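You operate a simulated robot arm through the tools that you are given. There is no shell and no other tool.

Carry out the task below with a simulated robot arm. There is one attempt and no reset: what you move stays moved.

Task
Park the green rickshaw: handbrake on, gear in neutral, choke in, dash lid shut and locked.

The check looks at the end state, three seconds after you hand in, the way a careful person would. Anything else that was tipped, shoved, dropped, spilled or broken makes it a failure. Lids that push on must go on centred and level and be pressed home; caps that screw on are set level and turned clockwise until they are tight.

Robot
A 7-joint arm with a two-finger parallel gripper, fixed in place. Base frame: the origin is at the foot of the arm, x ahead of it, y to its left, z up; the work surface is at about z = 300. Units: mm, degrees, N and s.
With the tool pointing down near the work surface it reaches from about 240 to 520 mm from the base axis. Its first joint turns from -143.0 to 143.0 degrees. Payload 3 kg.
The tool frame sits at the grasp point between the pads (the TCP): z along the fingers, y along the line on which they close. The tips reach 30 mm beyond it. The gripper opens to 94 mm. The fingers are 28 mm wide and 10 mm thick; the gripper's body (50 by 96 mm) begins 55 mm behind the TCP.
Orientation is that of the tool frame in the base frame, as a unit quaternion [w, x, y, z]. With the fingers straight down and closing along the base's y, the tool's x points along the base's -x, its y along +y and its z along -z.

Tools
- The arm moves only by the tool play_rows. Its argument "plan" is a list of rows, each an object of numbers (a shift or turn left out is 0, a gripper value left out holds the last): "dx", "dy", "dz": the shift along the base's x, y, z in units of 250 mm (1.0 is 250 mm); "wx", "wy", "wz": the turn, a rotation vector about the base's x, y, z in units of 45 degrees (1.0 is 45 degrees); "jaw": the finger opening in mm, from 0 to 94. In form: [{"dx": .., "dy": .., "dz": .., "wx": .., "wy": .., "wz": .., "jaw": ..}, ...]. A call has 1 to 20 rows; each row is the pose to reach, as a shift and turn from the pose commanded when the call began. A call with a number of a shift or a turn outside -1 to 1 is refused whole. Each row takes 0.2 s and may step no farther than 50 mm and 8.6 degrees from the row before; otherwise, or with a gripper value out of range, the whole call is refused. A pose out of reach is approached as far as the arm can. The call stops where the force on the tool passes 60 N (or 10 N more than at its start, if that is more) or the arm is blocked; 0.2 s more then pass. The fingers move at their own pace (about 45 mm/s each) and stop on an object; they squeeze with about 32 N. The grip force told is the motor's: it shows also when the fingers shut on nothing. Time passes only in rows, and 0.2 s behind the last, so rows that repeat a pose let the fingers close. The reply holds the time, the measured pose of the TCP, the force on the tool along the base axes, the opening and the grip force, in the units named above and with some noise, with the torque about the TCP (base axes, N m) and any sound that the robot's microphone picked up.
- Cameras (640 x 400 px; columns grow to the right, rows downward): "scene" is fixed at [214.6, -651.9, 1573.9]; the picture's right is [0.93, -0.37, 0.00], its down [-0.18, -0.45, -0.88] and it looks along [0.32, 0.82, -0.48] (base axes); focal length 331 px, centre (320, 200). "wrist" rides on the gripper at [76, 14, -102] in the tool frame; the picture's right is [-0.18, 0.98, 0.00], its down [-0.75, -0.14, -0.64] and it looks along [-0.63, -0.12, 0.77] (tool axes); focal length 243 px, centre (320, 200). There is no depth. A picture from a camera that has moved, and an enlarged one, comes with that camera's place and axes in the base frame and with its lens. The place of the scene camera against the robot may be out by one fixed shift of up to 18 mm in any direction.
- grab_frame(camera): a new picture of that camera. No time passes.
- slide_trunk(by): slides the trunk up (or, below 0, down) by that many mm; the arm rides with it, the base frame stays. It gives what a move gives, with no picture.
- zoom(camera, box): a new picture of the part [left, top, right, bottom] of that camera's present view, enlarged. No time passes.
- finish_job(): hands the job in; it is judged then, once.

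Places have to be worked out from the pictures, the camera data and where the tool is seen. Open the gripper and draw the arm clear of the work before you hand the job in, unless the task says otherwise.

The tools are called after "Request:" as name(argument=value, ...) on one line, values as JSON. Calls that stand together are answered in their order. play_rows: Moves the arm, as the interface text tells. Its arguments: {"type":"object","properties":{"plan":{"type":"array"}},"required":["plan"]} The other tools are called the same way: slide_trunk (by) slides the trunk up or down; grab_frame (camera) takes a picture; zoom (camera, box) takes an enlarged picture of a part of a camera's view; finish_job () hands the job in.

At the start:

```text
t: 0.0
tcp_pos: [552.8, 353.9, 1280.8]
tool_rot: [-0.001, 0.0, 1.0, -0.001]
contact_force: [-0.1, 0.9, 0.5]
torque: [0.0, 0.0, 0.01]
gripper_width: 93.5
finger_force: 0.1
trunk travel left (down, up): [-275.0, 115.0]
```

scene: 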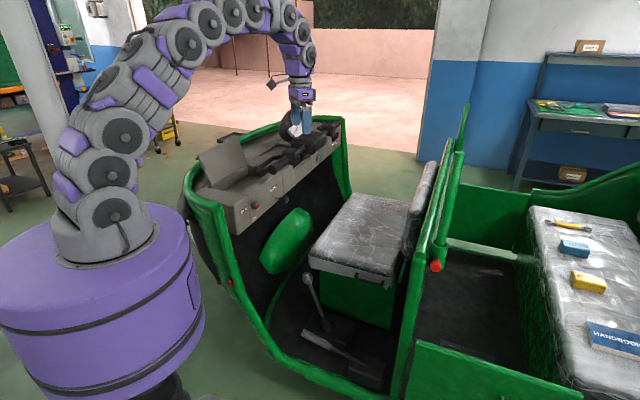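
wrist: 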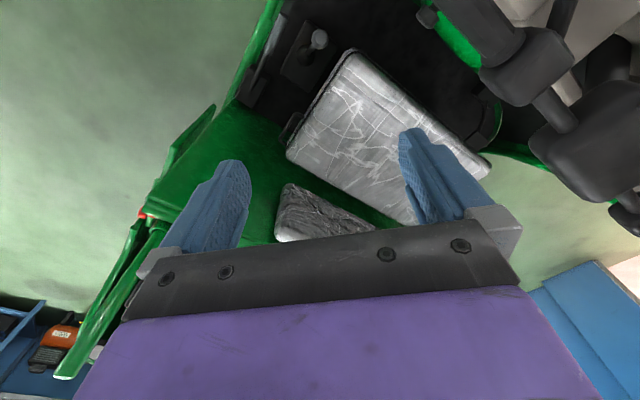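

I start by looking closer at the dash, the lever area and the bench to find the controls.

Request:
zoom(camera="scene", box=[180, 90, 360, 240])

Request:
zoom(camera="scene", box=[220, 230, 420, 400])

Request:
zoom(camera="wrist", box=[220, 0, 640, 200])

Request:
zoom(camera="scene", box=[500, 180, 640, 400])

```text
2.67 times, centred on (270, 165) of scene
camera zoom: at [214.6, -651.9, 1573.9], right [0.93, -0.37, 0.0], down [-0.18, -0.45, -0.88], along [0.32, 0.82, -0.48], focal length 883 px, centre (453, 293)
```

zoom: 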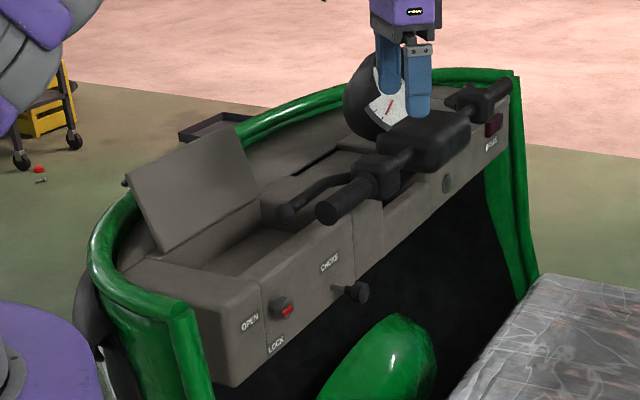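

```text
2.35 times, centred on (320, 315) of scene
camera zoom: at [214.6, -651.9, 1573.9], right [0.93, -0.37, 0.0], down [-0.18, -0.45, -0.88], along [0.32, 0.82, -0.48], focal length 780 px, centre (320, -71)
```

zoom: 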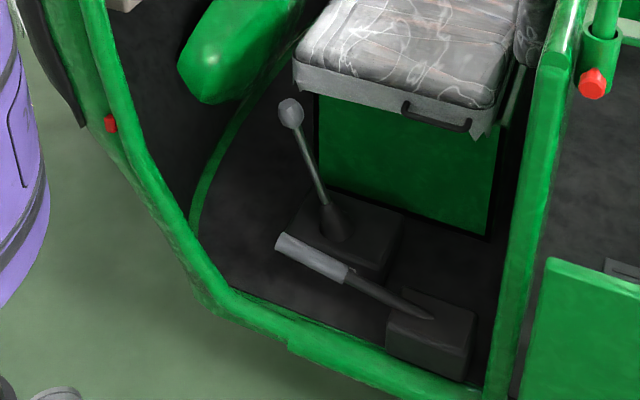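

```text
1.52 times, centred on (430, 100) of wrist
camera zoom: at [476.3, 367.8, 1381.1], right [0.18, 0.98, 0.0], down [0.75, -0.14, 0.64], along [0.63, -0.12, -0.77], focal length 370 px, centre (152, 352)
```

zoom: 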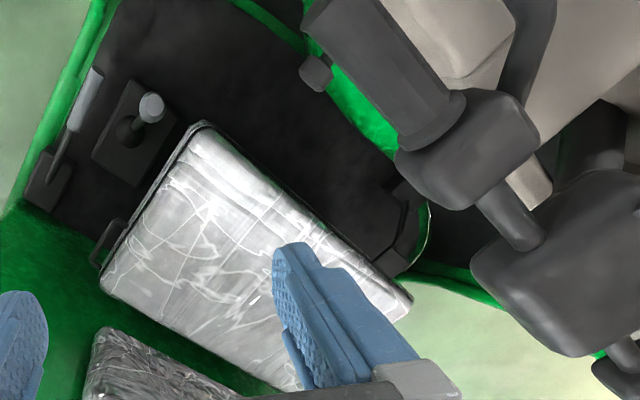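

```text
1.82 times, centred on (570, 290) of scene
camera zoom: at [214.6, -651.9, 1573.9], right [0.93, -0.37, 0.0], down [-0.18, -0.45, -0.88], along [0.32, 0.82, -0.48], focal length 602 px, centre (-134, 36)
```

zoom: 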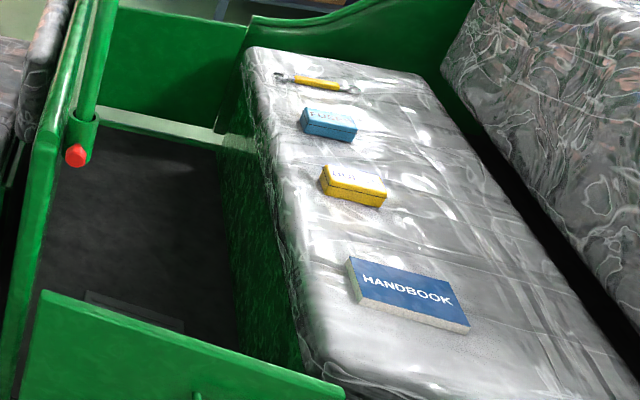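

The dash (open lid, OPEN/LOCK knob, pulled-out choke) sits at roughly x 400–520, y 520, z 920. The gear knob is at about (555, 349, 630) and the handbrake tip at about (495, 244, 438). I turn the tool about z so the wrist camera looks at the dash.

Request:
play_rows(plan=[{"wz": 0.18}, {"wz": 0.36}, {"wz": 0.54}, {"wz": 0.72}, {"wz": 0.9}, {"wz": 1.0}])

```text
t: 1.4
tcp_pos: [550.8, 351.8, 1281.9]
tool_rot: [0.0, -0.384, 0.923, 0.001]
contact_force: [0.7, -0.5, 0.0]
torque: [0.02, 0.0, -0.01]
gripper_width: 94.1
finger_force: 0.0
trunk travel left (down, up): [-275.0, 115.0]
```

The turn worked without contact; I continue another 45° about z and then look.

Request:
play_rows(plan=[{"wz": 0.18}, {"wz": 0.36}, {"wz": 0.54}, {"wz": 0.72}, {"wz": 0.9}, {"wz": 1.0}])

Request:
grab_frame(camera="wrist")

Request:
grab_frame(camera="scene")

```text
t: 2.8
tcp_pos: [551.3, 351.3, 1281.8]
tool_rot: [0.002, 0.708, -0.706, -0.001]
contact_force: [-0.5, 0.0, 0.6]
torque: [0.01, -0.04, 0.01]
gripper_width: 93.8
finger_force: 0.1
trunk travel left (down, up): [-275.0, 115.0]
```

```text
taken
camera wrist: at [536.5, 274.5, 1382.7], right [-0.98, 0.18, 0.0], down [0.14, 0.75, 0.64], along [0.11, 0.63, -0.77], focal length 243 px, centre (320, 200)
```

wrist: 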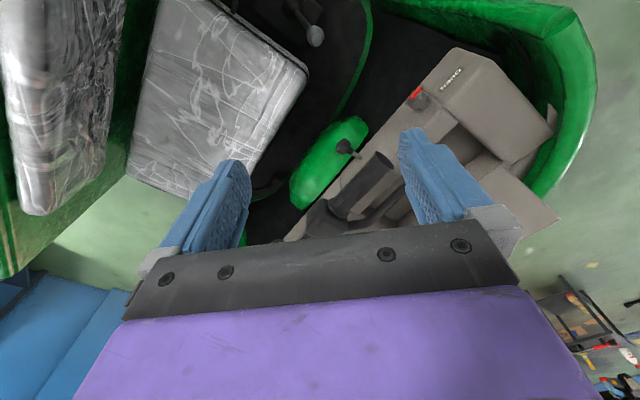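

```text
taken
```

scene: 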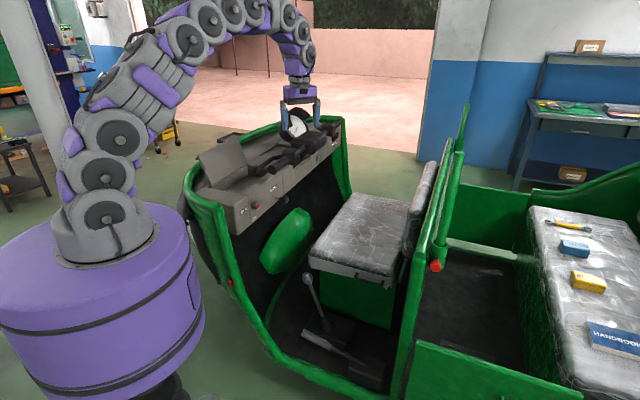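

The wrist view now shows the dash end with the OPEN label, the red-pointer lock knob, the choke knob and the open compartment. I enlarge it.

Request:
zoom(camera="wrist", box=[300, 30, 580, 250])

Request:
zoom(camera="wrist", box=[220, 0, 420, 120])

Request:
zoom(camera="scene", box=[190, 130, 310, 230])

```text
1.82 times, centred on (440, 140) of wrist
camera zoom: at [536.5, 274.5, 1382.7], right [-0.98, 0.18, 0.0], down [0.14, 0.75, 0.64], along [0.11, 0.63, -0.77], focal length 441 px, centre (102, 309)
```

zoom: 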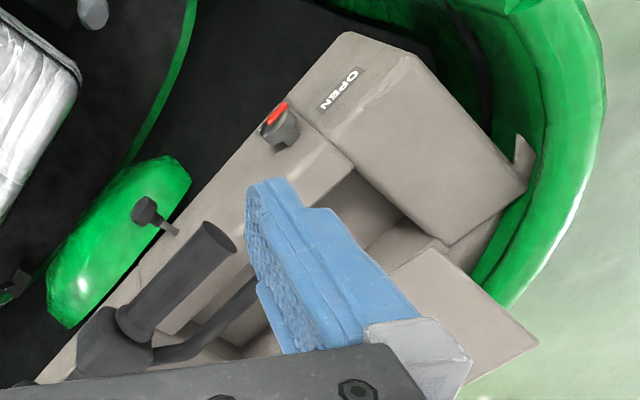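

```text
3.20 times, centred on (320, 60) of wrist
camera zoom: at [536.5, 274.5, 1382.7], right [-0.98, 0.18, 0.0], down [0.14, 0.75, 0.64], along [0.11, 0.63, -0.77], focal length 776 px, centre (320, 648)
```

zoom: 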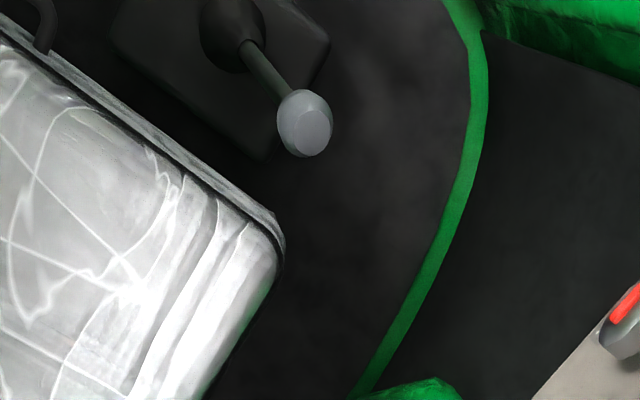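

```text
4.00 times, centred on (250, 180) of scene
camera zoom: at [214.6, -651.9, 1573.9], right [0.93, -0.37, 0.0], down [-0.18, -0.45, -0.88], along [0.32, 0.82, -0.48], focal length 1325 px, centre (600, 280)
```

zoom: 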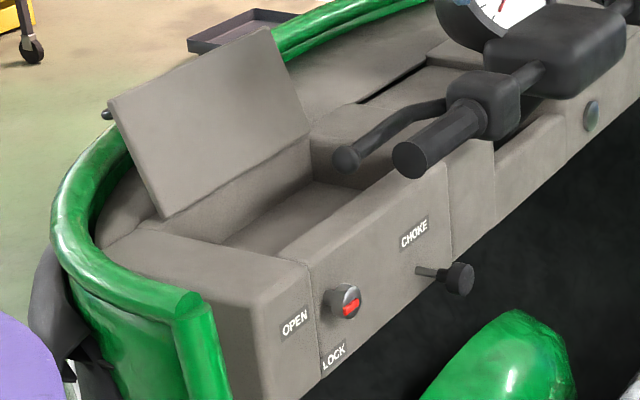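

Lock knob is at roughly (396, 430, 969), choke knob (529, 518, 922), left handlebar grip end (479, 466, 1084). The lid is hinged at about (263, 551, 1026) and leans forward. I move the camera to the driver's side and lower to see the dash face-on.

Request:
play_rows(plan=[{"wz": 0.18, "dx": 0.03, "dz": -0.1}, {"wz": 0.36, "dx": 0.06, "dz": -0.2}, {"wz": 0.54, "dx": 0.1, "dz": -0.3}, {"wz": 0.72, "dx": 0.14, "dz": -0.4}, {"wz": 0.9, "dx": 0.17, "dz": -0.5}, {"wz": 1.0, "dx": 0.2, "dz": -0.6}])

Request:
grab_frame(camera="wrist")

Request:
grab_frame(camera="scene")

```text
t: 4.2
tcp_pos: [602.0, 351.3, 1130.9]
tool_rot: [0.001, 0.924, -0.381, -0.002]
contact_force: [0.3, -1.0, -0.9]
torque: [0.01, 0.02, 0.01]
gripper_width: 94.0
finger_force: 0.1
trunk travel left (down, up): [-275.0, 115.0]
```

```text
taken
camera wrist: at [645.3, 287.5, 1231.4], right [-0.82, -0.57, 0.0], down [-0.43, 0.63, 0.64], along [-0.37, 0.53, -0.77], focal length 243 px, centre (320, 200)
```

wrist: 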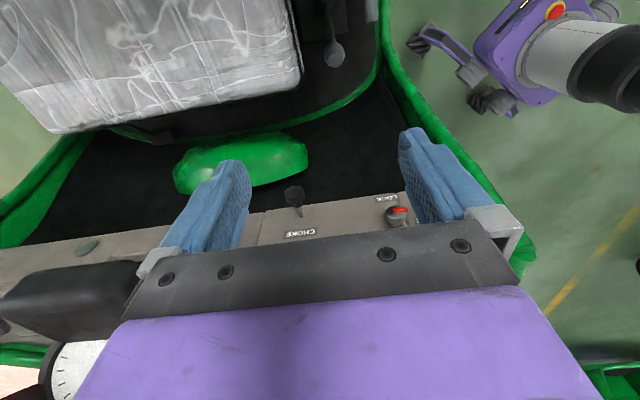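

```text
taken
```

scene: 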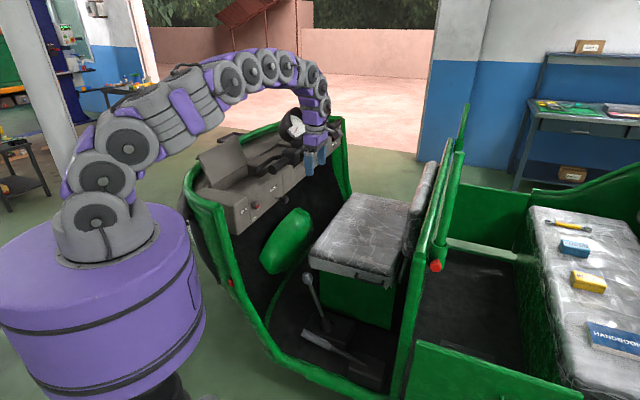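

The dash face now shows upside down in the wrist view. I enlarge the lock/choke panel and the gear lever area.

Request:
zoom(camera="wrist", box=[250, 160, 430, 260])

Request:
zoom(camera="wrist", box=[280, 0, 400, 80])

Request:
zoom(camera="scene", box=[190, 130, 350, 230])

```text
3.56 times, centred on (340, 210) of wrist
camera zoom: at [645.3, 287.5, 1231.4], right [-0.82, -0.57, 0.0], down [-0.43, 0.63, 0.64], along [-0.37, 0.53, -0.77], focal length 863 px, centre (249, 164)
```

zoom: 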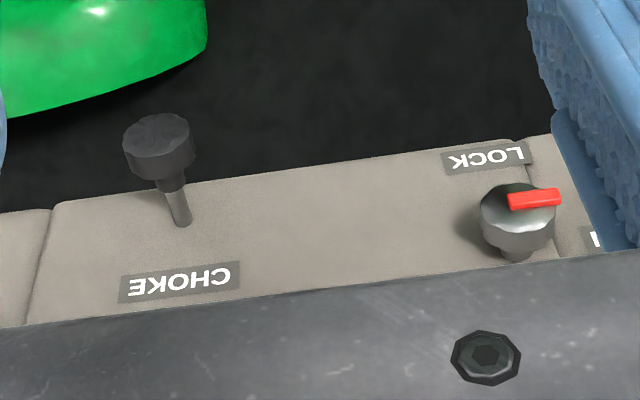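

```text
5.00 times, centred on (340, 40) of wrist
camera zoom: at [645.3, 287.5, 1231.4], right [-0.82, -0.57, 0.0], down [-0.43, 0.63, 0.64], along [-0.37, 0.53, -0.77], focal length 1213 px, centre (220, 1000)
```

zoom: 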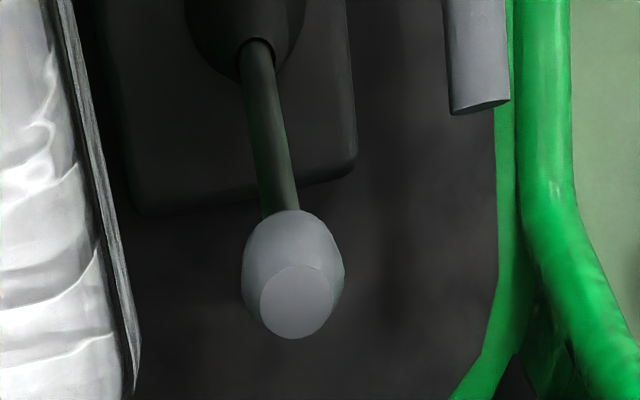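

```text
4.00 times, centred on (270, 180) of scene
camera zoom: at [214.6, -651.9, 1573.9], right [0.93, -0.37, 0.0], down [-0.18, -0.45, -0.88], along [0.32, 0.82, -0.48], focal length 1325 px, centre (520, 280)
```

zoom: 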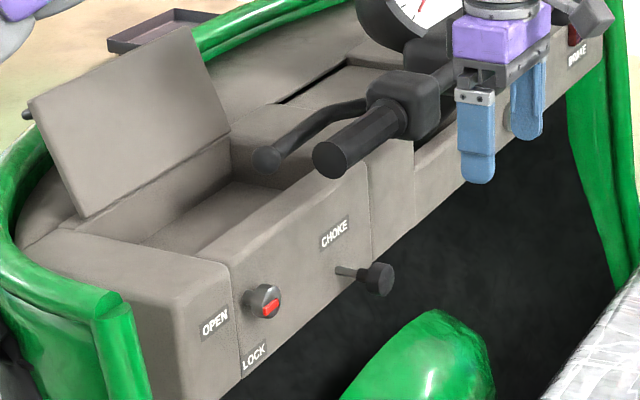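

The knob's red pointer faces the OPEN label (to the driver's left), with LOCK below it. The choke stem is pulled out and the rickshaw's forward direction is about (-0.71, 0.70). Before touching the lid I go up and over to look into the compartment and behind the lid.

Request:
play_rows(plan=[{"dz": 0.18}, {"dz": 0.36}, {"dz": 0.54}, {"dz": 0.72}, {"dz": 0.88}, {"dz": 0.88, "dx": -0.16, "dy": 0.08}, {"dz": 0.88, "dx": -0.32, "dy": 0.16}, {"dz": 0.88, "dx": -0.48, "dy": 0.24}, {"dz": 0.88, "dx": -0.64, "dy": 0.32}, {"dz": 0.88, "dx": -0.8, "dy": 0.4}, {"dz": 0.88, "dx": -0.96, "dy": 0.45}])

Request:
grab_frame(camera="wrist")

Request:
grab_frame(camera="scene")

```text
t: 6.6
tcp_pos: [358.7, 465.4, 1352.4]
tool_rot: [0.002, 0.924, -0.384, -0.001]
contact_force: [1.2, -0.6, 0.9]
torque: [-0.01, -0.01, 0.0]
gripper_width: 94.2
finger_force: 0.1
out of reach, approached as far as the arm can: row 5
trunk travel left (down, up): [-275.0, 115.0]
```

```text
taken
camera wrist: at [401.4, 401.3, 1452.7], right [-0.83, -0.56, 0.0], down [-0.43, 0.63, 0.64], along [-0.36, 0.53, -0.77], focal length 243 px, centre (320, 200)
```

wrist: 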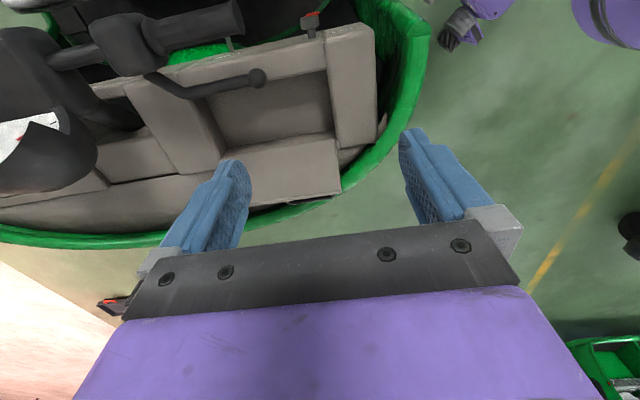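

```text
taken
```

scene: 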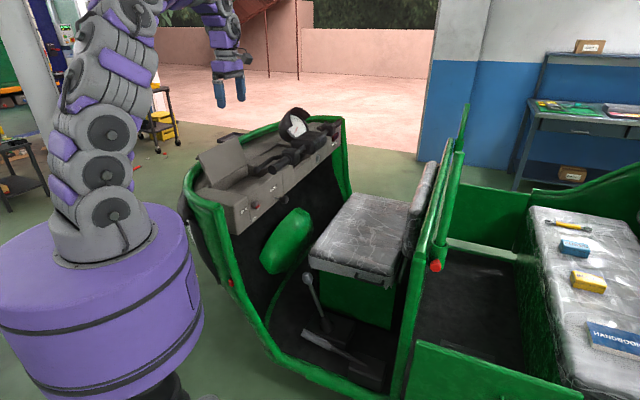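

Request:
zoom(camera="wrist", box=[150, 0, 430, 220])

```text
1.82 times, centred on (290, 110) of wrist
camera zoom: at [401.4, 401.3, 1452.7], right [-0.83, -0.56, 0.0], down [-0.43, 0.63, 0.64], along [-0.36, 0.53, -0.77], focal length 441 px, centre (374, 364)
```

zoom: 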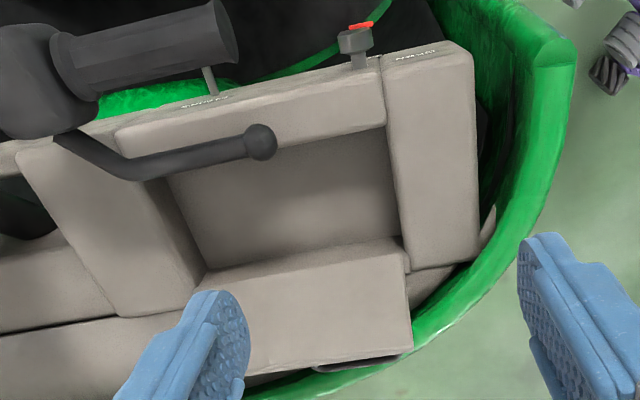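

The compartment is empty and nothing sits behind the lid. The hinge runs from about (265, 548) to (423, 694) at z≈1026, and the free edge is at z≈1135. I close the fingers and move to the front side of the lid, left of the brake lever ball.

Request:
play_rows(plan=[{"jaw": 0, "dx": -0.1, "dy": 0.14}, {"dx": -0.2, "dy": 0.28, "jaw": 0}, {"dx": -0.3, "dy": 0.42, "jaw": 0}, {"dx": -0.42, "dy": 0.55, "jaw": 0}, {"dx": -0.52, "dy": 0.69, "jaw": 0}, {"dx": -0.52, "dy": 0.69, "dz": -0.15, "jaw": 0}, {"dx": -0.52, "dy": 0.69, "dz": -0.3, "jaw": 0}, {"dx": -0.52, "dy": 0.69, "dz": -0.45, "jaw": 0}, {"dx": -0.52, "dy": 0.69, "dz": -0.6, "jaw": 0}])

Request:
grab_frame(camera="wrist")

Request:
grab_frame(camera="scene")

```text
t: 8.6
tcp_pos: [233.4, 635.9, 1199.4]
tool_rot: [0.002, 0.924, -0.383, -0.002]
contact_force: [-0.2, 0.0, 0.6]
torque: [-0.04, 0.02, 0.01]
gripper_width: 0.0
finger_force: 31.7
trunk travel left (down, up): [-275.0, 115.0]
```

```text
taken
camera wrist: at [276.4, 573.7, 1300.2], right [-0.83, -0.56, 0.01], down [-0.43, 0.63, 0.64], along [-0.37, 0.53, -0.77], focal length 243 px, centre (320, 200)
```

wrist: 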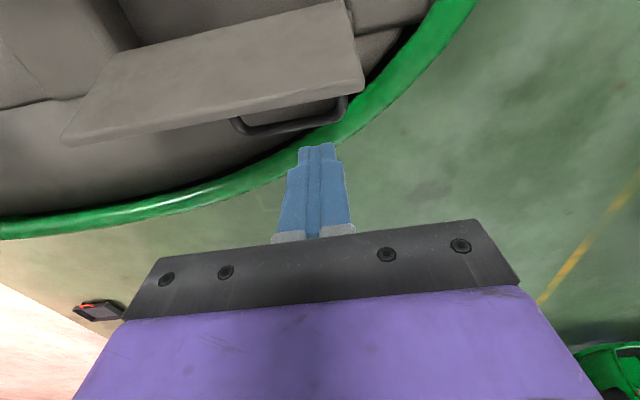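

```text
taken
```

scene: 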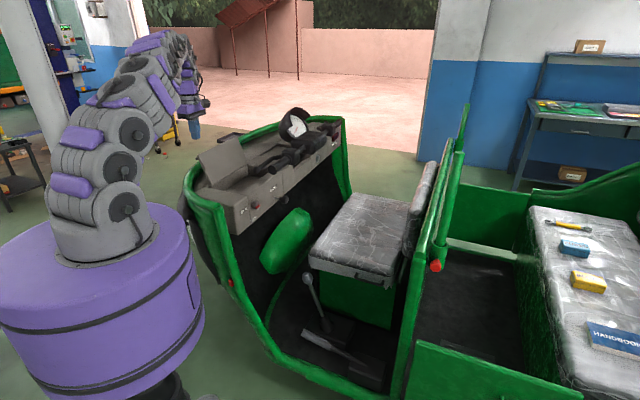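

The lid has a U-shaped pull handle on its outer face, spanning roughly r 592–680 and projecting about 30–40 mm forward. I back forward a little more, then lower the closed tips in front of the handle.

Request:
play_rows(plan=[{"dx": -0.07, "dy": 0.07}, {"dx": -0.12, "dy": 0.13}, {"dx": -0.12, "dy": 0.13, "dz": -0.1}, {"dx": -0.12, "dy": 0.13, "dz": -0.2}, {"dx": -0.12, "dy": 0.13, "dz": -0.28}])

Request:
grab_frame(camera="wrist")

Request:
zoom(camera="scene", box=[150, 70, 310, 230])

```text
t: 9.8
tcp_pos: [201.3, 669.1, 1130.6]
tool_rot: [0.001, 0.924, -0.384, -0.001]
contact_force: [0.6, 0.1, -0.7]
torque: [0.0, -0.01, 0.02]
gripper_width: 0.0
finger_force: 31.5
trunk travel left (down, up): [-275.0, 115.0]
```

```text
taken
camera wrist: at [245.1, 605.4, 1232.1], right [-0.83, -0.56, 0.0], down [-0.43, 0.63, 0.64], along [-0.36, 0.53, -0.77], focal length 243 px, centre (320, 200)
```

wrist: 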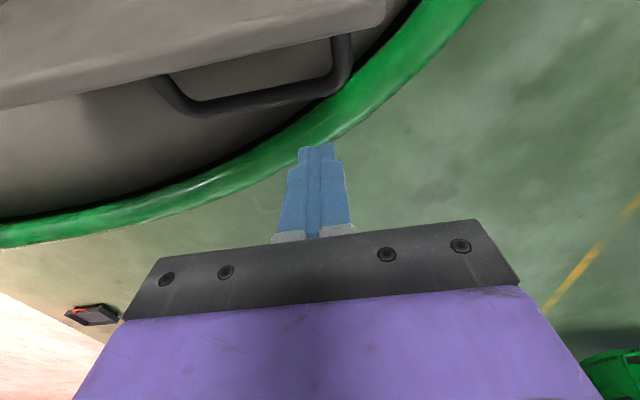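

```text
2.50 times, centred on (230, 150) of scene
camera zoom: at [214.6, -651.9, 1573.9], right [0.93, -0.37, 0.0], down [-0.18, -0.45, -0.88], along [0.32, 0.82, -0.48], focal length 828 px, centre (545, 325)
```

zoom: 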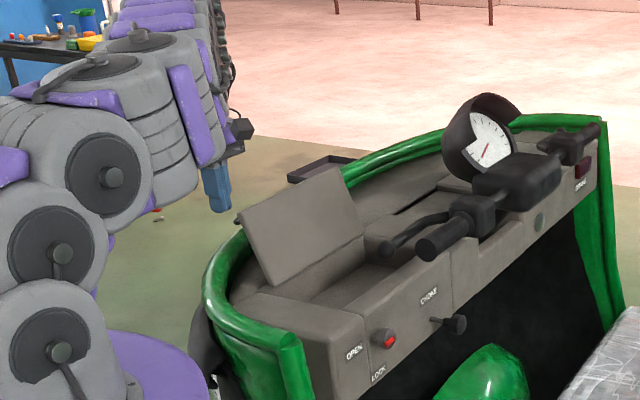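

Tips are at z≈1100 in front of the lid handle and the free edge is near z≈1110–1135. I lower 25 mm more for overlap, then push slowly rearward along (0.71, -0.71), watching the force.

Request:
play_rows(plan=[{"dz": -0.05}, {"dz": -0.1}, {"dz": -0.1, "dx": 0.04, "dy": -0.04}, {"dz": -0.1, "dx": 0.08, "dy": -0.08}, {"dz": -0.1, "dx": 0.12, "dy": -0.12}, {"dz": -0.1, "dx": 0.16, "dy": -0.16}, {"dz": -0.1, "dx": 0.2, "dy": -0.2}, {"dz": -0.1, "dx": 0.24, "dy": -0.24}, {"dz": -0.1, "dx": 0.28, "dy": -0.28}])

Request:
grab_frame(camera="wrist")

Request:
zoom(camera="scene", box=[150, 70, 310, 230])

```text
t: 11.8
tcp_pos: [270.4, 599.0, 1107.0]
tool_rot: [0.001, 0.924, -0.383, -0.001]
contact_force: [0.6, 0.1, -0.5]
torque: [0.02, -0.02, 0.01]
gripper_width: 0.0
finger_force: 31.8
trunk travel left (down, up): [-275.0, 115.0]
```

```text
taken
camera wrist: at [314.3, 534.6, 1208.1], right [-0.82, -0.57, 0.0], down [-0.43, 0.63, 0.64], along [-0.36, 0.53, -0.77], focal length 243 px, centre (320, 200)
```

wrist: 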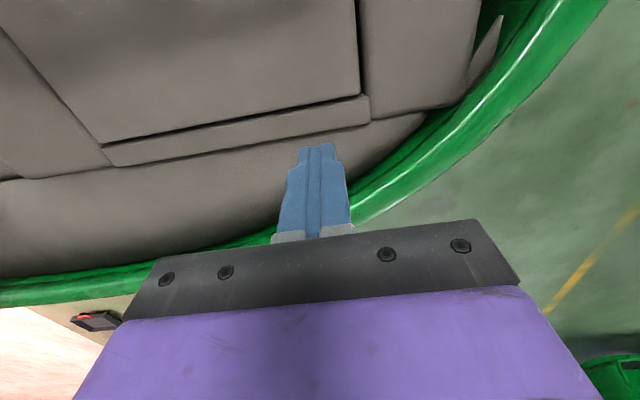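

```text
2.50 times, centred on (230, 150) of scene
camera zoom: at [214.6, -651.9, 1573.9], right [0.93, -0.37, 0.0], down [-0.18, -0.45, -0.88], along [0.32, 0.82, -0.48], focal length 828 px, centre (545, 325)
```

zoom: 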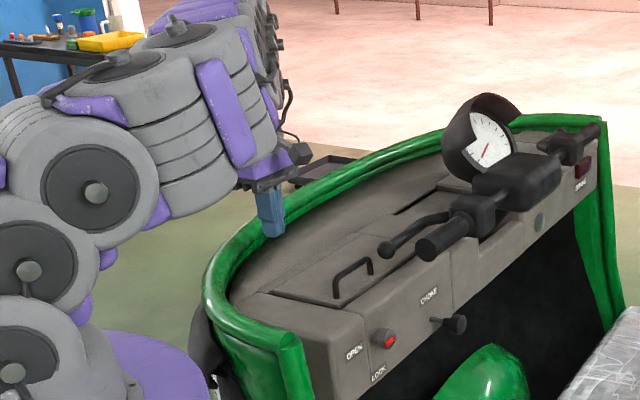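

The lid has swung over and appears shut, with its handle now on top. I look closer to see whether it sits flush.

Request:
zoom(camera="scene", box=[200, 150, 280, 220])

Request:
zoom(camera="wrist", box=[0, 0, 480, 180])

```text
5.71 times, centred on (240, 185) of scene
camera zoom: at [214.6, -651.9, 1573.9], right [0.93, -0.37, 0.0], down [-0.18, -0.45, -0.88], along [0.32, 0.82, -0.48], focal length 1893 px, centre (777, 286)
```

zoom: 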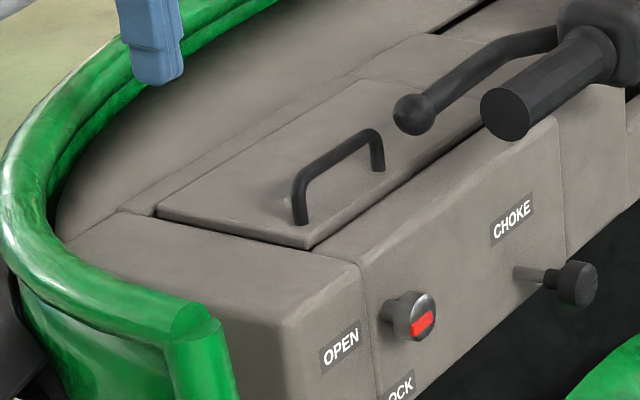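

```text
1.33 times, centred on (240, 90) of wrist
camera zoom: at [314.3, 534.6, 1208.1], right [-0.82, -0.57, 0.0], down [-0.43, 0.63, 0.64], along [-0.36, 0.53, -0.77], focal length 324 px, centre (427, 347)
```

zoom: 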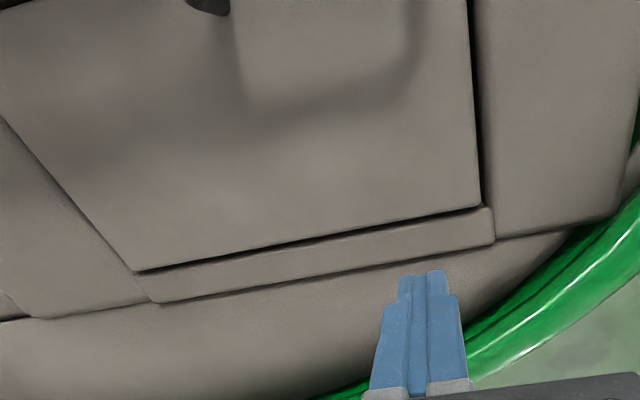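

The lid looks down, though a dark gap shows at its rear edge. I move over the lid between hinge and handle and press down gently with the closed tips.

Request:
play_rows(plan=[{"dx": 0.06, "dy": -0.06}, {"dx": 0.12, "dy": -0.12}, {"dx": 0.18, "dy": -0.18}, {"dx": 0.23, "dy": -0.23}, {"dx": 0.23, "dy": -0.23, "dz": -0.04}, {"dx": 0.23, "dy": -0.23, "dz": -0.08}, {"dx": 0.23, "dy": -0.23, "dz": -0.12}, {"dx": 0.23, "dy": -0.23, "dz": -0.15}, {"dx": 0.23, "dy": -0.23, "dz": -0.17}, {"dx": 0.23, "dy": -0.23, "dz": -0.185}, {"dx": 0.23, "dy": -0.23, "dz": -0.2}, {"dx": 0.23, "dy": -0.23, "dz": -0.215}, {"dx": 0.23, "dy": -0.23, "dz": -0.23}, {"dx": 0.23, "dy": -0.23, "dz": -0.245}, {"dx": 0.23, "dy": -0.23, "dz": -0.26}])

Request:
zoom(camera="scene", box=[200, 150, 280, 220])

```text
t: 15.0
tcp_pos: [328.3, 541.0, 1042.0]
tool_rot: [0.002, 0.924, -0.383, -0.002]
contact_force: [0.6, 0.5, 0.2]
torque: [-0.05, 0.03, 0.01]
gripper_width: 0.0
finger_force: 32.3
trunk travel left (down, up): [-275.0, 115.0]
```

```text
5.71 times, centred on (240, 185) of scene
camera zoom: at [214.6, -651.9, 1573.9], right [0.93, -0.37, 0.0], down [-0.18, -0.45, -0.88], along [0.32, 0.82, -0.48], focal length 1893 px, centre (777, 286)
```

zoom: 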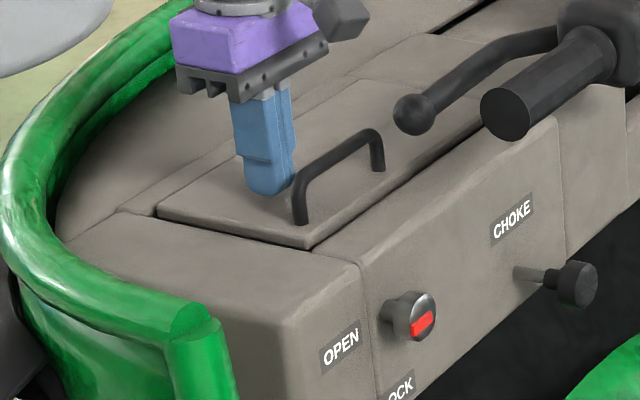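

Tips at z≈1012 and still no contact force; I continue down in small steps.

Request:
play_rows(plan=[{"dz": -0.012}, {"dz": -0.024}, {"dz": -0.036}, {"dz": -0.048}, {"dz": -0.06}, {"dz": -0.072}, {"dz": -0.084}, {"dz": -0.096}])

Request:
zoom(camera="scene", box=[200, 150, 280, 220])

```text
t: 16.3
tcp_pos: [328.1, 539.9, 1032.7]
tool_rot: [-0.008, 0.924, -0.382, -0.002]
contact_force: [-8.7, -5.9, 26.5]
torque: [-0.49, 0.08, -0.25]
gripper_width: 0.0
finger_force: 32.1
trunk travel left (down, up): [-275.0, 115.0]
stopped in row 6: the force on the tool passed its limit at 66 N (the readings are from after the stop); the commanded pose is now the measured one
```

```text
5.71 times, centred on (240, 185) of scene
camera zoom: at [214.6, -651.9, 1573.9], right [0.93, -0.37, 0.0], down [-0.18, -0.45, -0.88], along [0.32, 0.82, -0.48], focal length 1893 px, centre (777, 286)
```

zoom: 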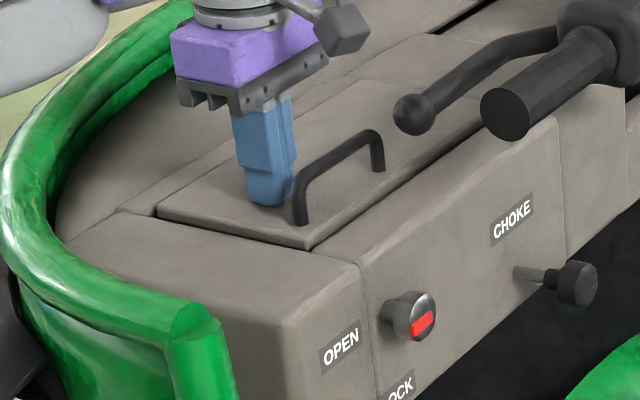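

Contact came at tip z≈1003 and the lid took 66 N without moving, so it is home. I lift clear and go to the driver's side to work on the lock knob.

Request:
play_rows(plan=[{"dz": 0.16}, {"dz": 0.32}, {"dz": 0.48}, {"dz": 0.64}, {"dz": 0.76}, {"dz": 0.76, "dx": 0.11, "dy": -0.135}, {"dz": 0.76, "dx": 0.22, "dy": -0.27}, {"dz": 0.76, "dx": 0.33, "dy": -0.4}, {"dz": 0.76, "dx": 0.44, "dy": -0.54}, {"dz": 0.76, "dx": 0.55, "dy": -0.67}, {"dz": 0.76, "dx": 0.66, "dy": -0.8}, {"dz": 0.76, "dx": 0.77, "dy": -0.93}])

Request:
grab_frame(camera="wrist")

Request:
zoom(camera="scene", box=[200, 150, 280, 220])

```text
t: 18.9
tcp_pos: [523.8, 308.5, 1220.3]
tool_rot: [-0.005, 0.924, -0.382, -0.001]
contact_force: [0.1, 0.3, 0.6]
torque: [-0.03, 0.03, 0.03]
gripper_width: 0.1
finger_force: 32.2
trunk travel left (down, up): [-275.0, 115.0]
```

```text
taken
camera wrist: at [566.2, 242.6, 1320.8], right [-0.82, -0.57, -0.01], down [-0.43, 0.62, 0.65], along [-0.36, 0.54, -0.76], focal length 243 px, centre (320, 200)
```

wrist: 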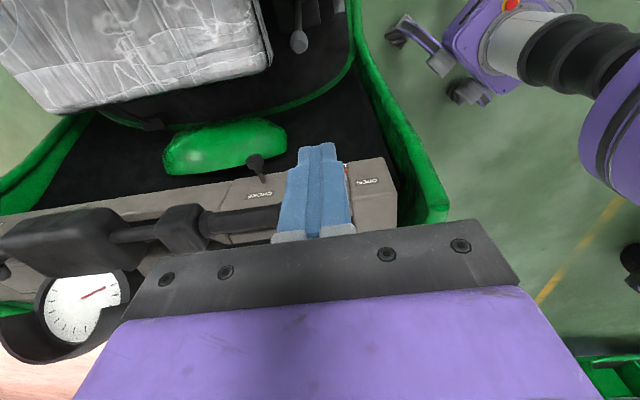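

```text
5.71 times, centred on (240, 185) of scene
camera zoom: at [214.6, -651.9, 1573.9], right [0.93, -0.37, 0.0], down [-0.18, -0.45, -0.88], along [0.32, 0.82, -0.48], focal length 1893 px, centre (777, 286)
```

zoom: 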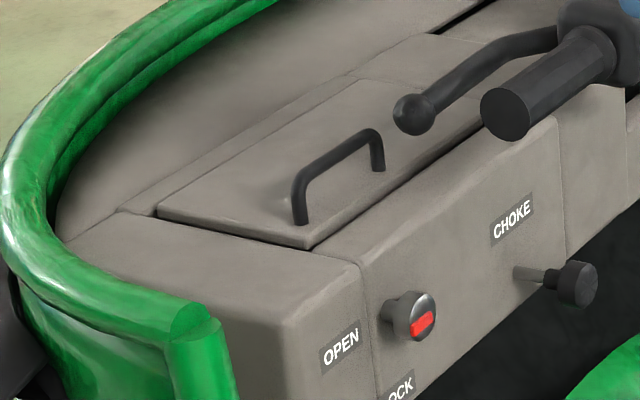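

The lid lies flush. Now I pitch the tool 45° toward the dash (about the lateral axis) and lower it, so the camera looks straight at the dash face.

Request:
play_rows(plan=[{"wx": 0.12, "wy": 0.12, "dz": -0.1}, {"wx": 0.24, "wy": 0.24, "dz": -0.2}, {"wx": 0.36, "wy": 0.36, "dz": -0.32}, {"wx": 0.48, "wy": 0.48, "dz": -0.44}, {"wx": 0.6, "wy": 0.6, "dz": -0.56}, {"wx": 0.707, "wy": 0.707, "dz": -0.68}])

Request:
grab_frame(camera="wrist")

Request:
grab_frame(camera="scene")

```text
t: 20.3
tcp_pos: [524.8, 311.1, 1048.9]
tool_rot: [-0.151, 0.851, -0.356, -0.355]
contact_force: [-0.1, -0.4, 0.2]
torque: [0.0, 0.01, -0.05]
gripper_width: 0.0
finger_force: 32.3
trunk travel left (down, up): [-275.0, 115.0]
```

```text
taken
camera wrist: at [602.5, 211.0, 1065.2], right [-0.79, -0.6, 0.13], down [0.05, 0.15, 0.99], along [-0.61, 0.79, -0.09], focal length 243 px, centre (320, 200)
```

wrist: 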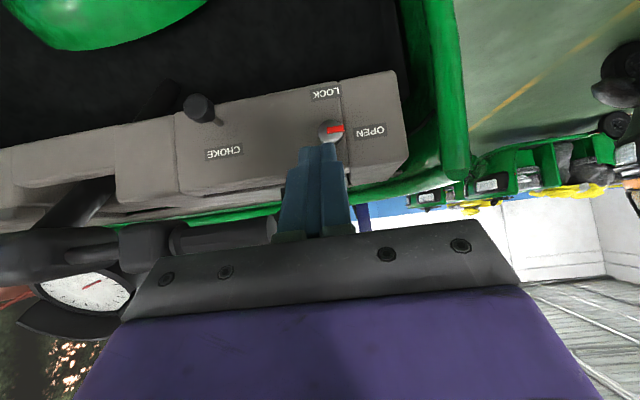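

```text
taken
```

scene: 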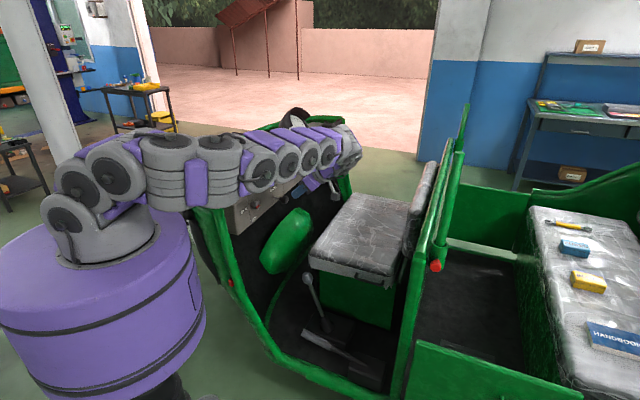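

Now the knob and labels show front-on (upside down). I enlarge to read the pointer and locate things.

Request:
zoom(camera="wrist", box=[160, 60, 420, 220])

Request:
zoom(camera="wrist", box=[290, 70, 400, 150])

```text
2.46 times, centred on (290, 140) of wrist
camera zoom: at [602.5, 211.0, 1065.2], right [-0.79, -0.6, 0.13], down [0.05, 0.15, 0.99], along [-0.61, 0.79, -0.09], focal length 597 px, centre (394, 348)
```

zoom: 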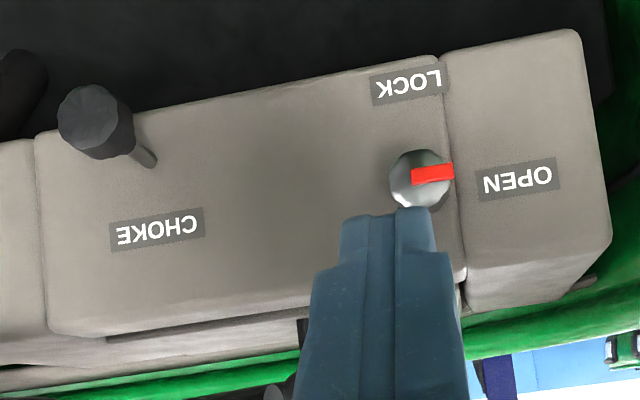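

```text
5.00 times, centred on (345, 110) of wrist
camera zoom: at [602.5, 211.0, 1065.2], right [-0.79, -0.6, 0.13], down [0.05, 0.15, 0.99], along [-0.61, 0.79, -0.09], focal length 1213 px, centre (195, 650)
```

zoom: 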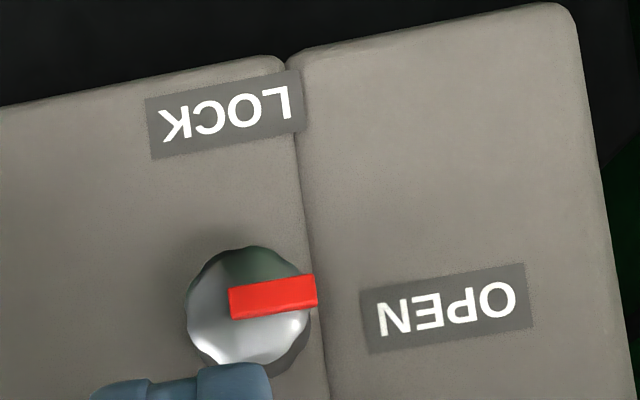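

Pointer clearly aims at OPEN and LOCK is directly below, so the knob needs about 90° counter-clockwise as seen by the driver. From two wrist views: knob face ≈ (396, 437.5, 951), choke knob ≈ (530, 527, 904), dash face about 20 mm behind the lock knob's front. I pitch the tool to horizontal and open the jaw partway.

Request:
play_rows(plan=[{"wx": 0.12, "wy": 0.12, "dz": -0.06, "jaw": 60}, {"wx": 0.24, "wy": 0.24, "dz": -0.12, "jaw": 60}, {"wx": 0.36, "wy": 0.36, "dz": -0.19, "jaw": 60}, {"wx": 0.48, "wy": 0.48, "dz": -0.26, "jaw": 60}, {"wx": 0.6, "wy": 0.6, "dz": -0.33, "jaw": 60}, {"wx": 0.7, "wy": 0.7, "dz": -0.39, "jaw": 60}])

Request:
grab_frame(camera="wrist")

Request:
grab_frame(camera="scene")

```text
t: 21.7
tcp_pos: [473.9, 299.8, 998.5]
tool_rot: [-0.274, 0.653, -0.274, -0.651]
contact_force: [0.6, -0.8, 0.3]
torque: [0.0, -0.03, 0.02]
gripper_width: 59.8
finger_force: 0.0
out of reach, approached as far as the arm can: row 4, 5, 6
trunk travel left (down, up): [-275.0, 115.0]
```

```text
taken
camera wrist: at [534.8, 215.0, 920.2], right [-0.7, -0.69, 0.18], down [0.55, -0.36, 0.76], along [-0.45, 0.63, 0.63], focal length 243 px, centre (320, 200)
```

wrist: 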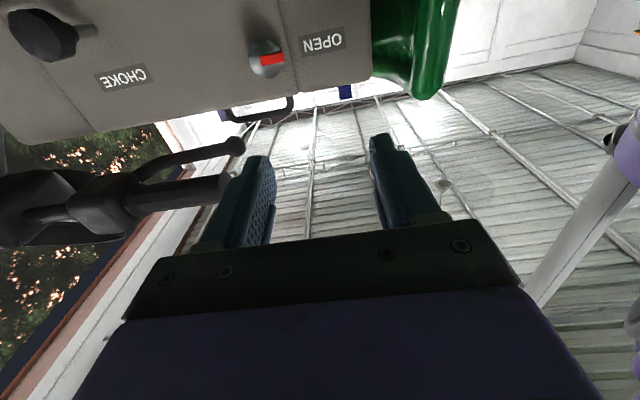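

```text
taken
```

scene: 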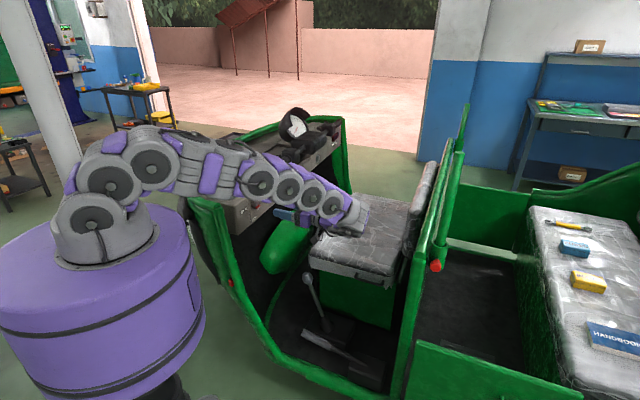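

Reach ran out (TCP ended at (474, 300, 998)) because the shoulder is high. I lower the trunk 150 mm so that the arm works nearer to knob height.

Request:
slide_trunk(by=-100)

Request:
grab_frame(camera="scene")

Request:
grab_frame(camera="wrist")

```text
t: 23.0
tcp_pos: [476.1, 301.0, 897.1]
tool_rot: [-0.274, 0.653, -0.276, -0.649]
contact_force: [-0.4, 0.6, 0.3]
torque: [-0.01, 0.02, -0.01]
gripper_width: 60.0
finger_force: 0.1
trunk travel left (down, up): [-175.0, 215.0]
```

```text
taken
```

scene: 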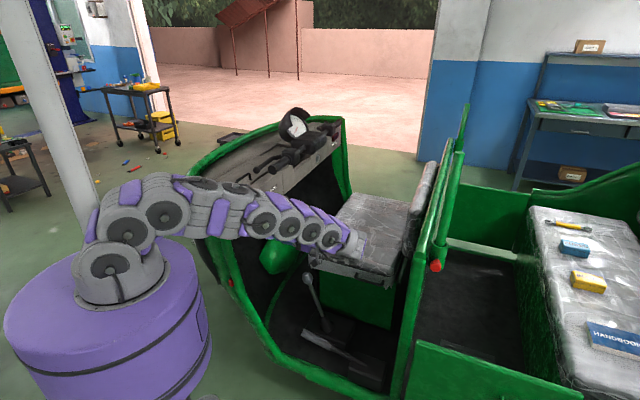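

```text
taken
camera wrist: at [535.4, 217.8, 819.8], right [-0.7, -0.69, 0.19], down [0.55, -0.36, 0.76], along [-0.45, 0.63, 0.63], focal length 243 px, centre (320, 200)
```

wrist: 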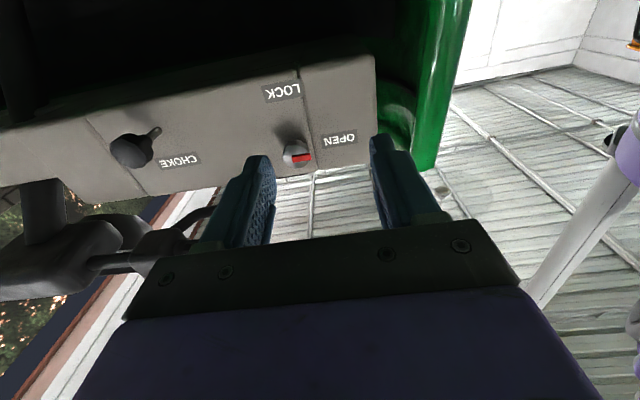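

Re-triangulating from this view confirms the lock knob at ≈(396, 437, 953) and the choke at ≈(530, 527, 903). I roll the gripper 45° clockwise (as the driver sees it) to leave room for the counter-clockwise turn, and line up with the knob.

Request:
play_rows(plan=[{"wx": -0.12, "wy": 0.12, "dx": 0.02, "dy": 0.02, "dz": 0.04}, {"wx": -0.24, "wy": 0.24, "dx": 0.04, "dy": 0.04, "dz": 0.08}, {"wx": -0.36, "wy": 0.36, "dx": 0.06, "dy": 0.06, "dz": 0.12}, {"wx": -0.48, "wy": 0.48, "dx": 0.08, "dy": 0.08, "dz": 0.16}, {"wx": -0.6, "wy": 0.6, "dx": 0.1, "dy": 0.1, "dz": 0.2}, {"wx": -0.707, "wy": 0.707, "dx": 0.113, "dy": 0.113, "dz": 0.224}])

Request:
grab_frame(camera="wrist")

Request:
grab_frame(camera="scene")

```text
t: 24.4
tcp_pos: [503.8, 329.4, 951.9]
tool_rot: [0.002, -0.502, 0.505, 0.702]
contact_force: [0.9, -1.0, 0.1]
torque: [0.0, 0.01, -0.02]
gripper_width: 59.9
finger_force: 0.3
trunk travel left (down, up): [-175.0, 215.0]
```

```text
taken
camera wrist: at [529.2, 211.4, 909.3], right [-0.41, -0.39, 0.83], down [0.9, -0.01, 0.44], along [-0.17, 0.92, 0.35], focal length 243 px, centre (320, 200)
```

wrist: 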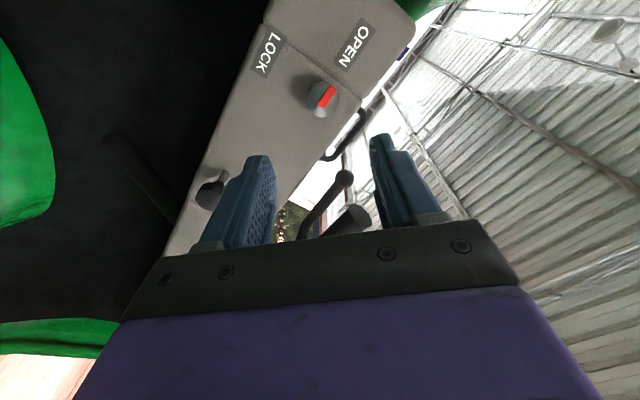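

```text
taken
```

scene: 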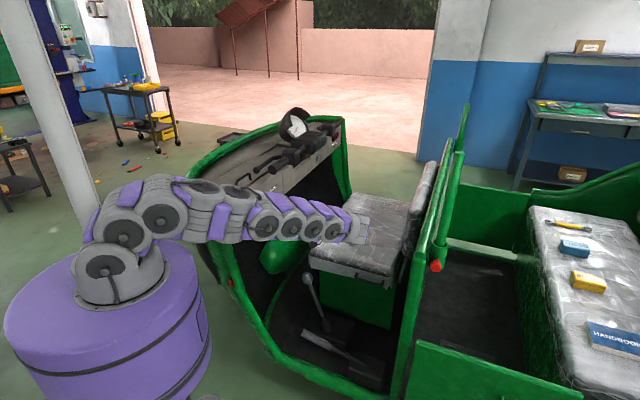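

Aligned with the knob axis (r≈589, z≈952). I roll another 45° clockwise so the fingers will close on the knob's top and bottom, clear of the pointer.

Request:
play_rows(plan=[{"wx": -0.12, "wy": 0.12}, {"wx": -0.24, "wy": 0.24}, {"wx": -0.36, "wy": 0.36}, {"wx": -0.48, "wy": 0.48}, {"wx": -0.6, "wy": 0.6}, {"wx": -0.707, "wy": 0.707}])

Request:
grab_frame(camera="wrist")

Request:
grab_frame(camera="scene")

```text
t: 25.8
tcp_pos: [500.7, 329.3, 952.8]
tool_rot: [-0.271, -0.272, 0.658, 0.647]
contact_force: [-0.6, -0.4, 0.9]
torque: [-0.03, -0.01, 0.0]
gripper_width: 59.9
finger_force: 0.1
trunk travel left (down, up): [-175.0, 215.0]
```

```text
taken
camera wrist: at [518.8, 203.4, 967.8], right [0.12, 0.14, 0.98], down [0.99, 0.08, -0.13], along [-0.1, 0.99, -0.13], focal length 243 px, centre (320, 200)
```

wrist: 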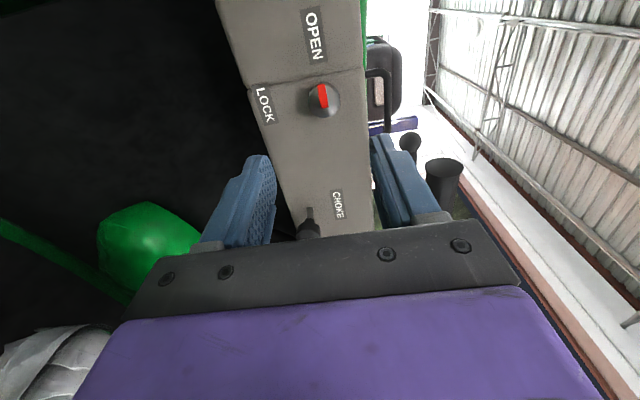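

```text
taken
```

scene: 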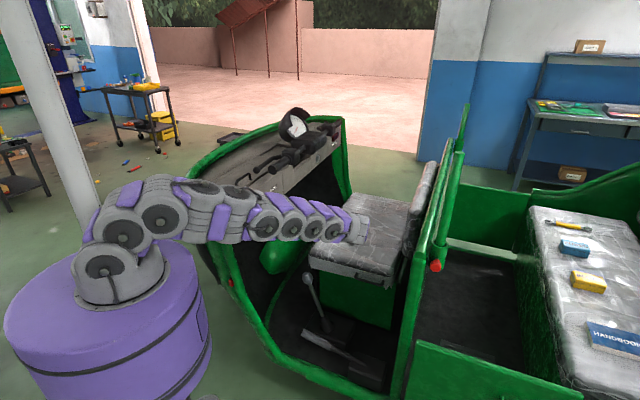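

Fingers are now above/below the knob axis and the view agrees: knob centre ≈(395.5, 437, 952). I advance along the forward direction until the pads straddle the knob, stopping short of the dash face.

Request:
play_rows(plan=[{"dx": -0.075, "dy": 0.08, "dz": -0.003}, {"dx": -0.15, "dy": 0.155, "dz": -0.003}, {"dx": -0.22, "dy": 0.228, "dz": -0.003}, {"dx": -0.28, "dy": 0.289, "dz": -0.003}, {"dx": -0.32, "dy": 0.33, "dz": -0.003}, {"dx": -0.35, "dy": 0.36, "dz": -0.003}, {"dx": -0.374, "dy": 0.384, "dz": -0.003}])

Request:
grab_frame(camera="wrist")

Request:
zoom(camera="wrist", box=[200, 80, 440, 230])

```text
t: 27.4
tcp_pos: [407.7, 424.9, 951.6]
tool_rot: [-0.271, -0.274, 0.657, 0.648]
contact_force: [-0.4, 0.6, 0.2]
torque: [-0.03, 0.0, 0.06]
gripper_width: 60.2
finger_force: 0.1
trunk travel left (down, up): [-175.0, 215.0]
```

```text
taken
camera wrist: at [427.4, 299.5, 966.2], right [0.12, 0.14, 0.98], down [0.99, 0.08, -0.13], along [-0.1, 0.99, -0.13], focal length 243 px, centre (320, 200)
```

wrist: 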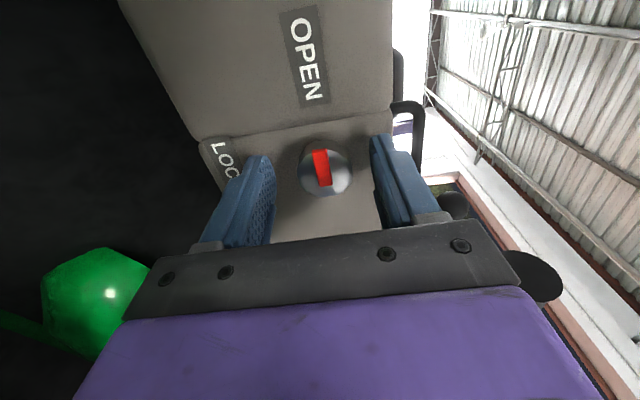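

```text
2.67 times, centred on (320, 155) of wrist
camera zoom: at [427.4, 299.5, 966.2], right [0.12, 0.14, 0.98], down [0.99, 0.08, -0.13], along [-0.1, 0.99, -0.13], focal length 647 px, centre (320, 320)
```

zoom: 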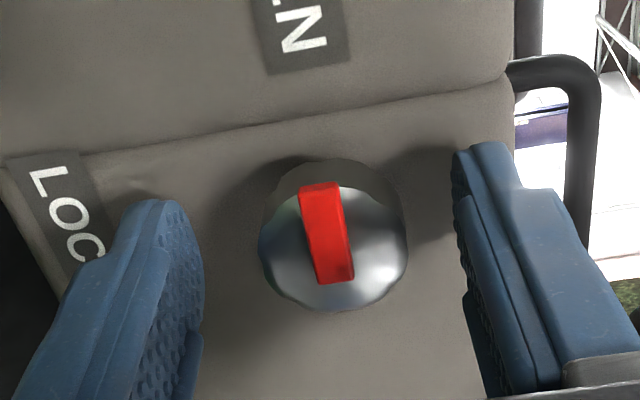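

The pads straddle the knob evenly, with the tips just short of the dash face. I close on the knob.

Request:
play_rows(plan=[{"jaw": 20}, {"jaw": 20}, {"jaw": 20}, {"jaw": 20}, {"jaw": 20}])

Request:
zoom(camera="wrist", box=[200, 80, 440, 230])

```text
t: 28.6
tcp_pos: [408.4, 424.3, 953.8]
tool_rot: [-0.271, -0.274, 0.656, 0.649]
contact_force: [-2.7, 1.8, 25.4]
torque: [0.43, 0.39, -0.12]
gripper_width: 34.6
finger_force: 12.7
trunk travel left (down, up): [-175.0, 215.0]
```

```text
2.67 times, centred on (320, 155) of wrist
camera zoom: at [426.5, 298.3, 967.5], right [0.12, 0.14, 0.98], down [0.99, 0.08, -0.13], along [-0.1, 0.99, -0.13], focal length 647 px, centre (320, 320)
```

zoom: 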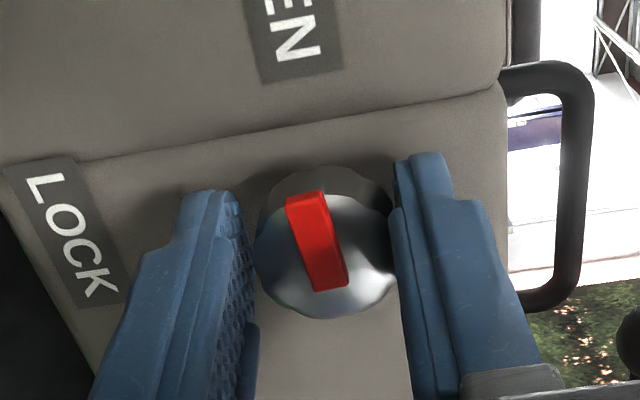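

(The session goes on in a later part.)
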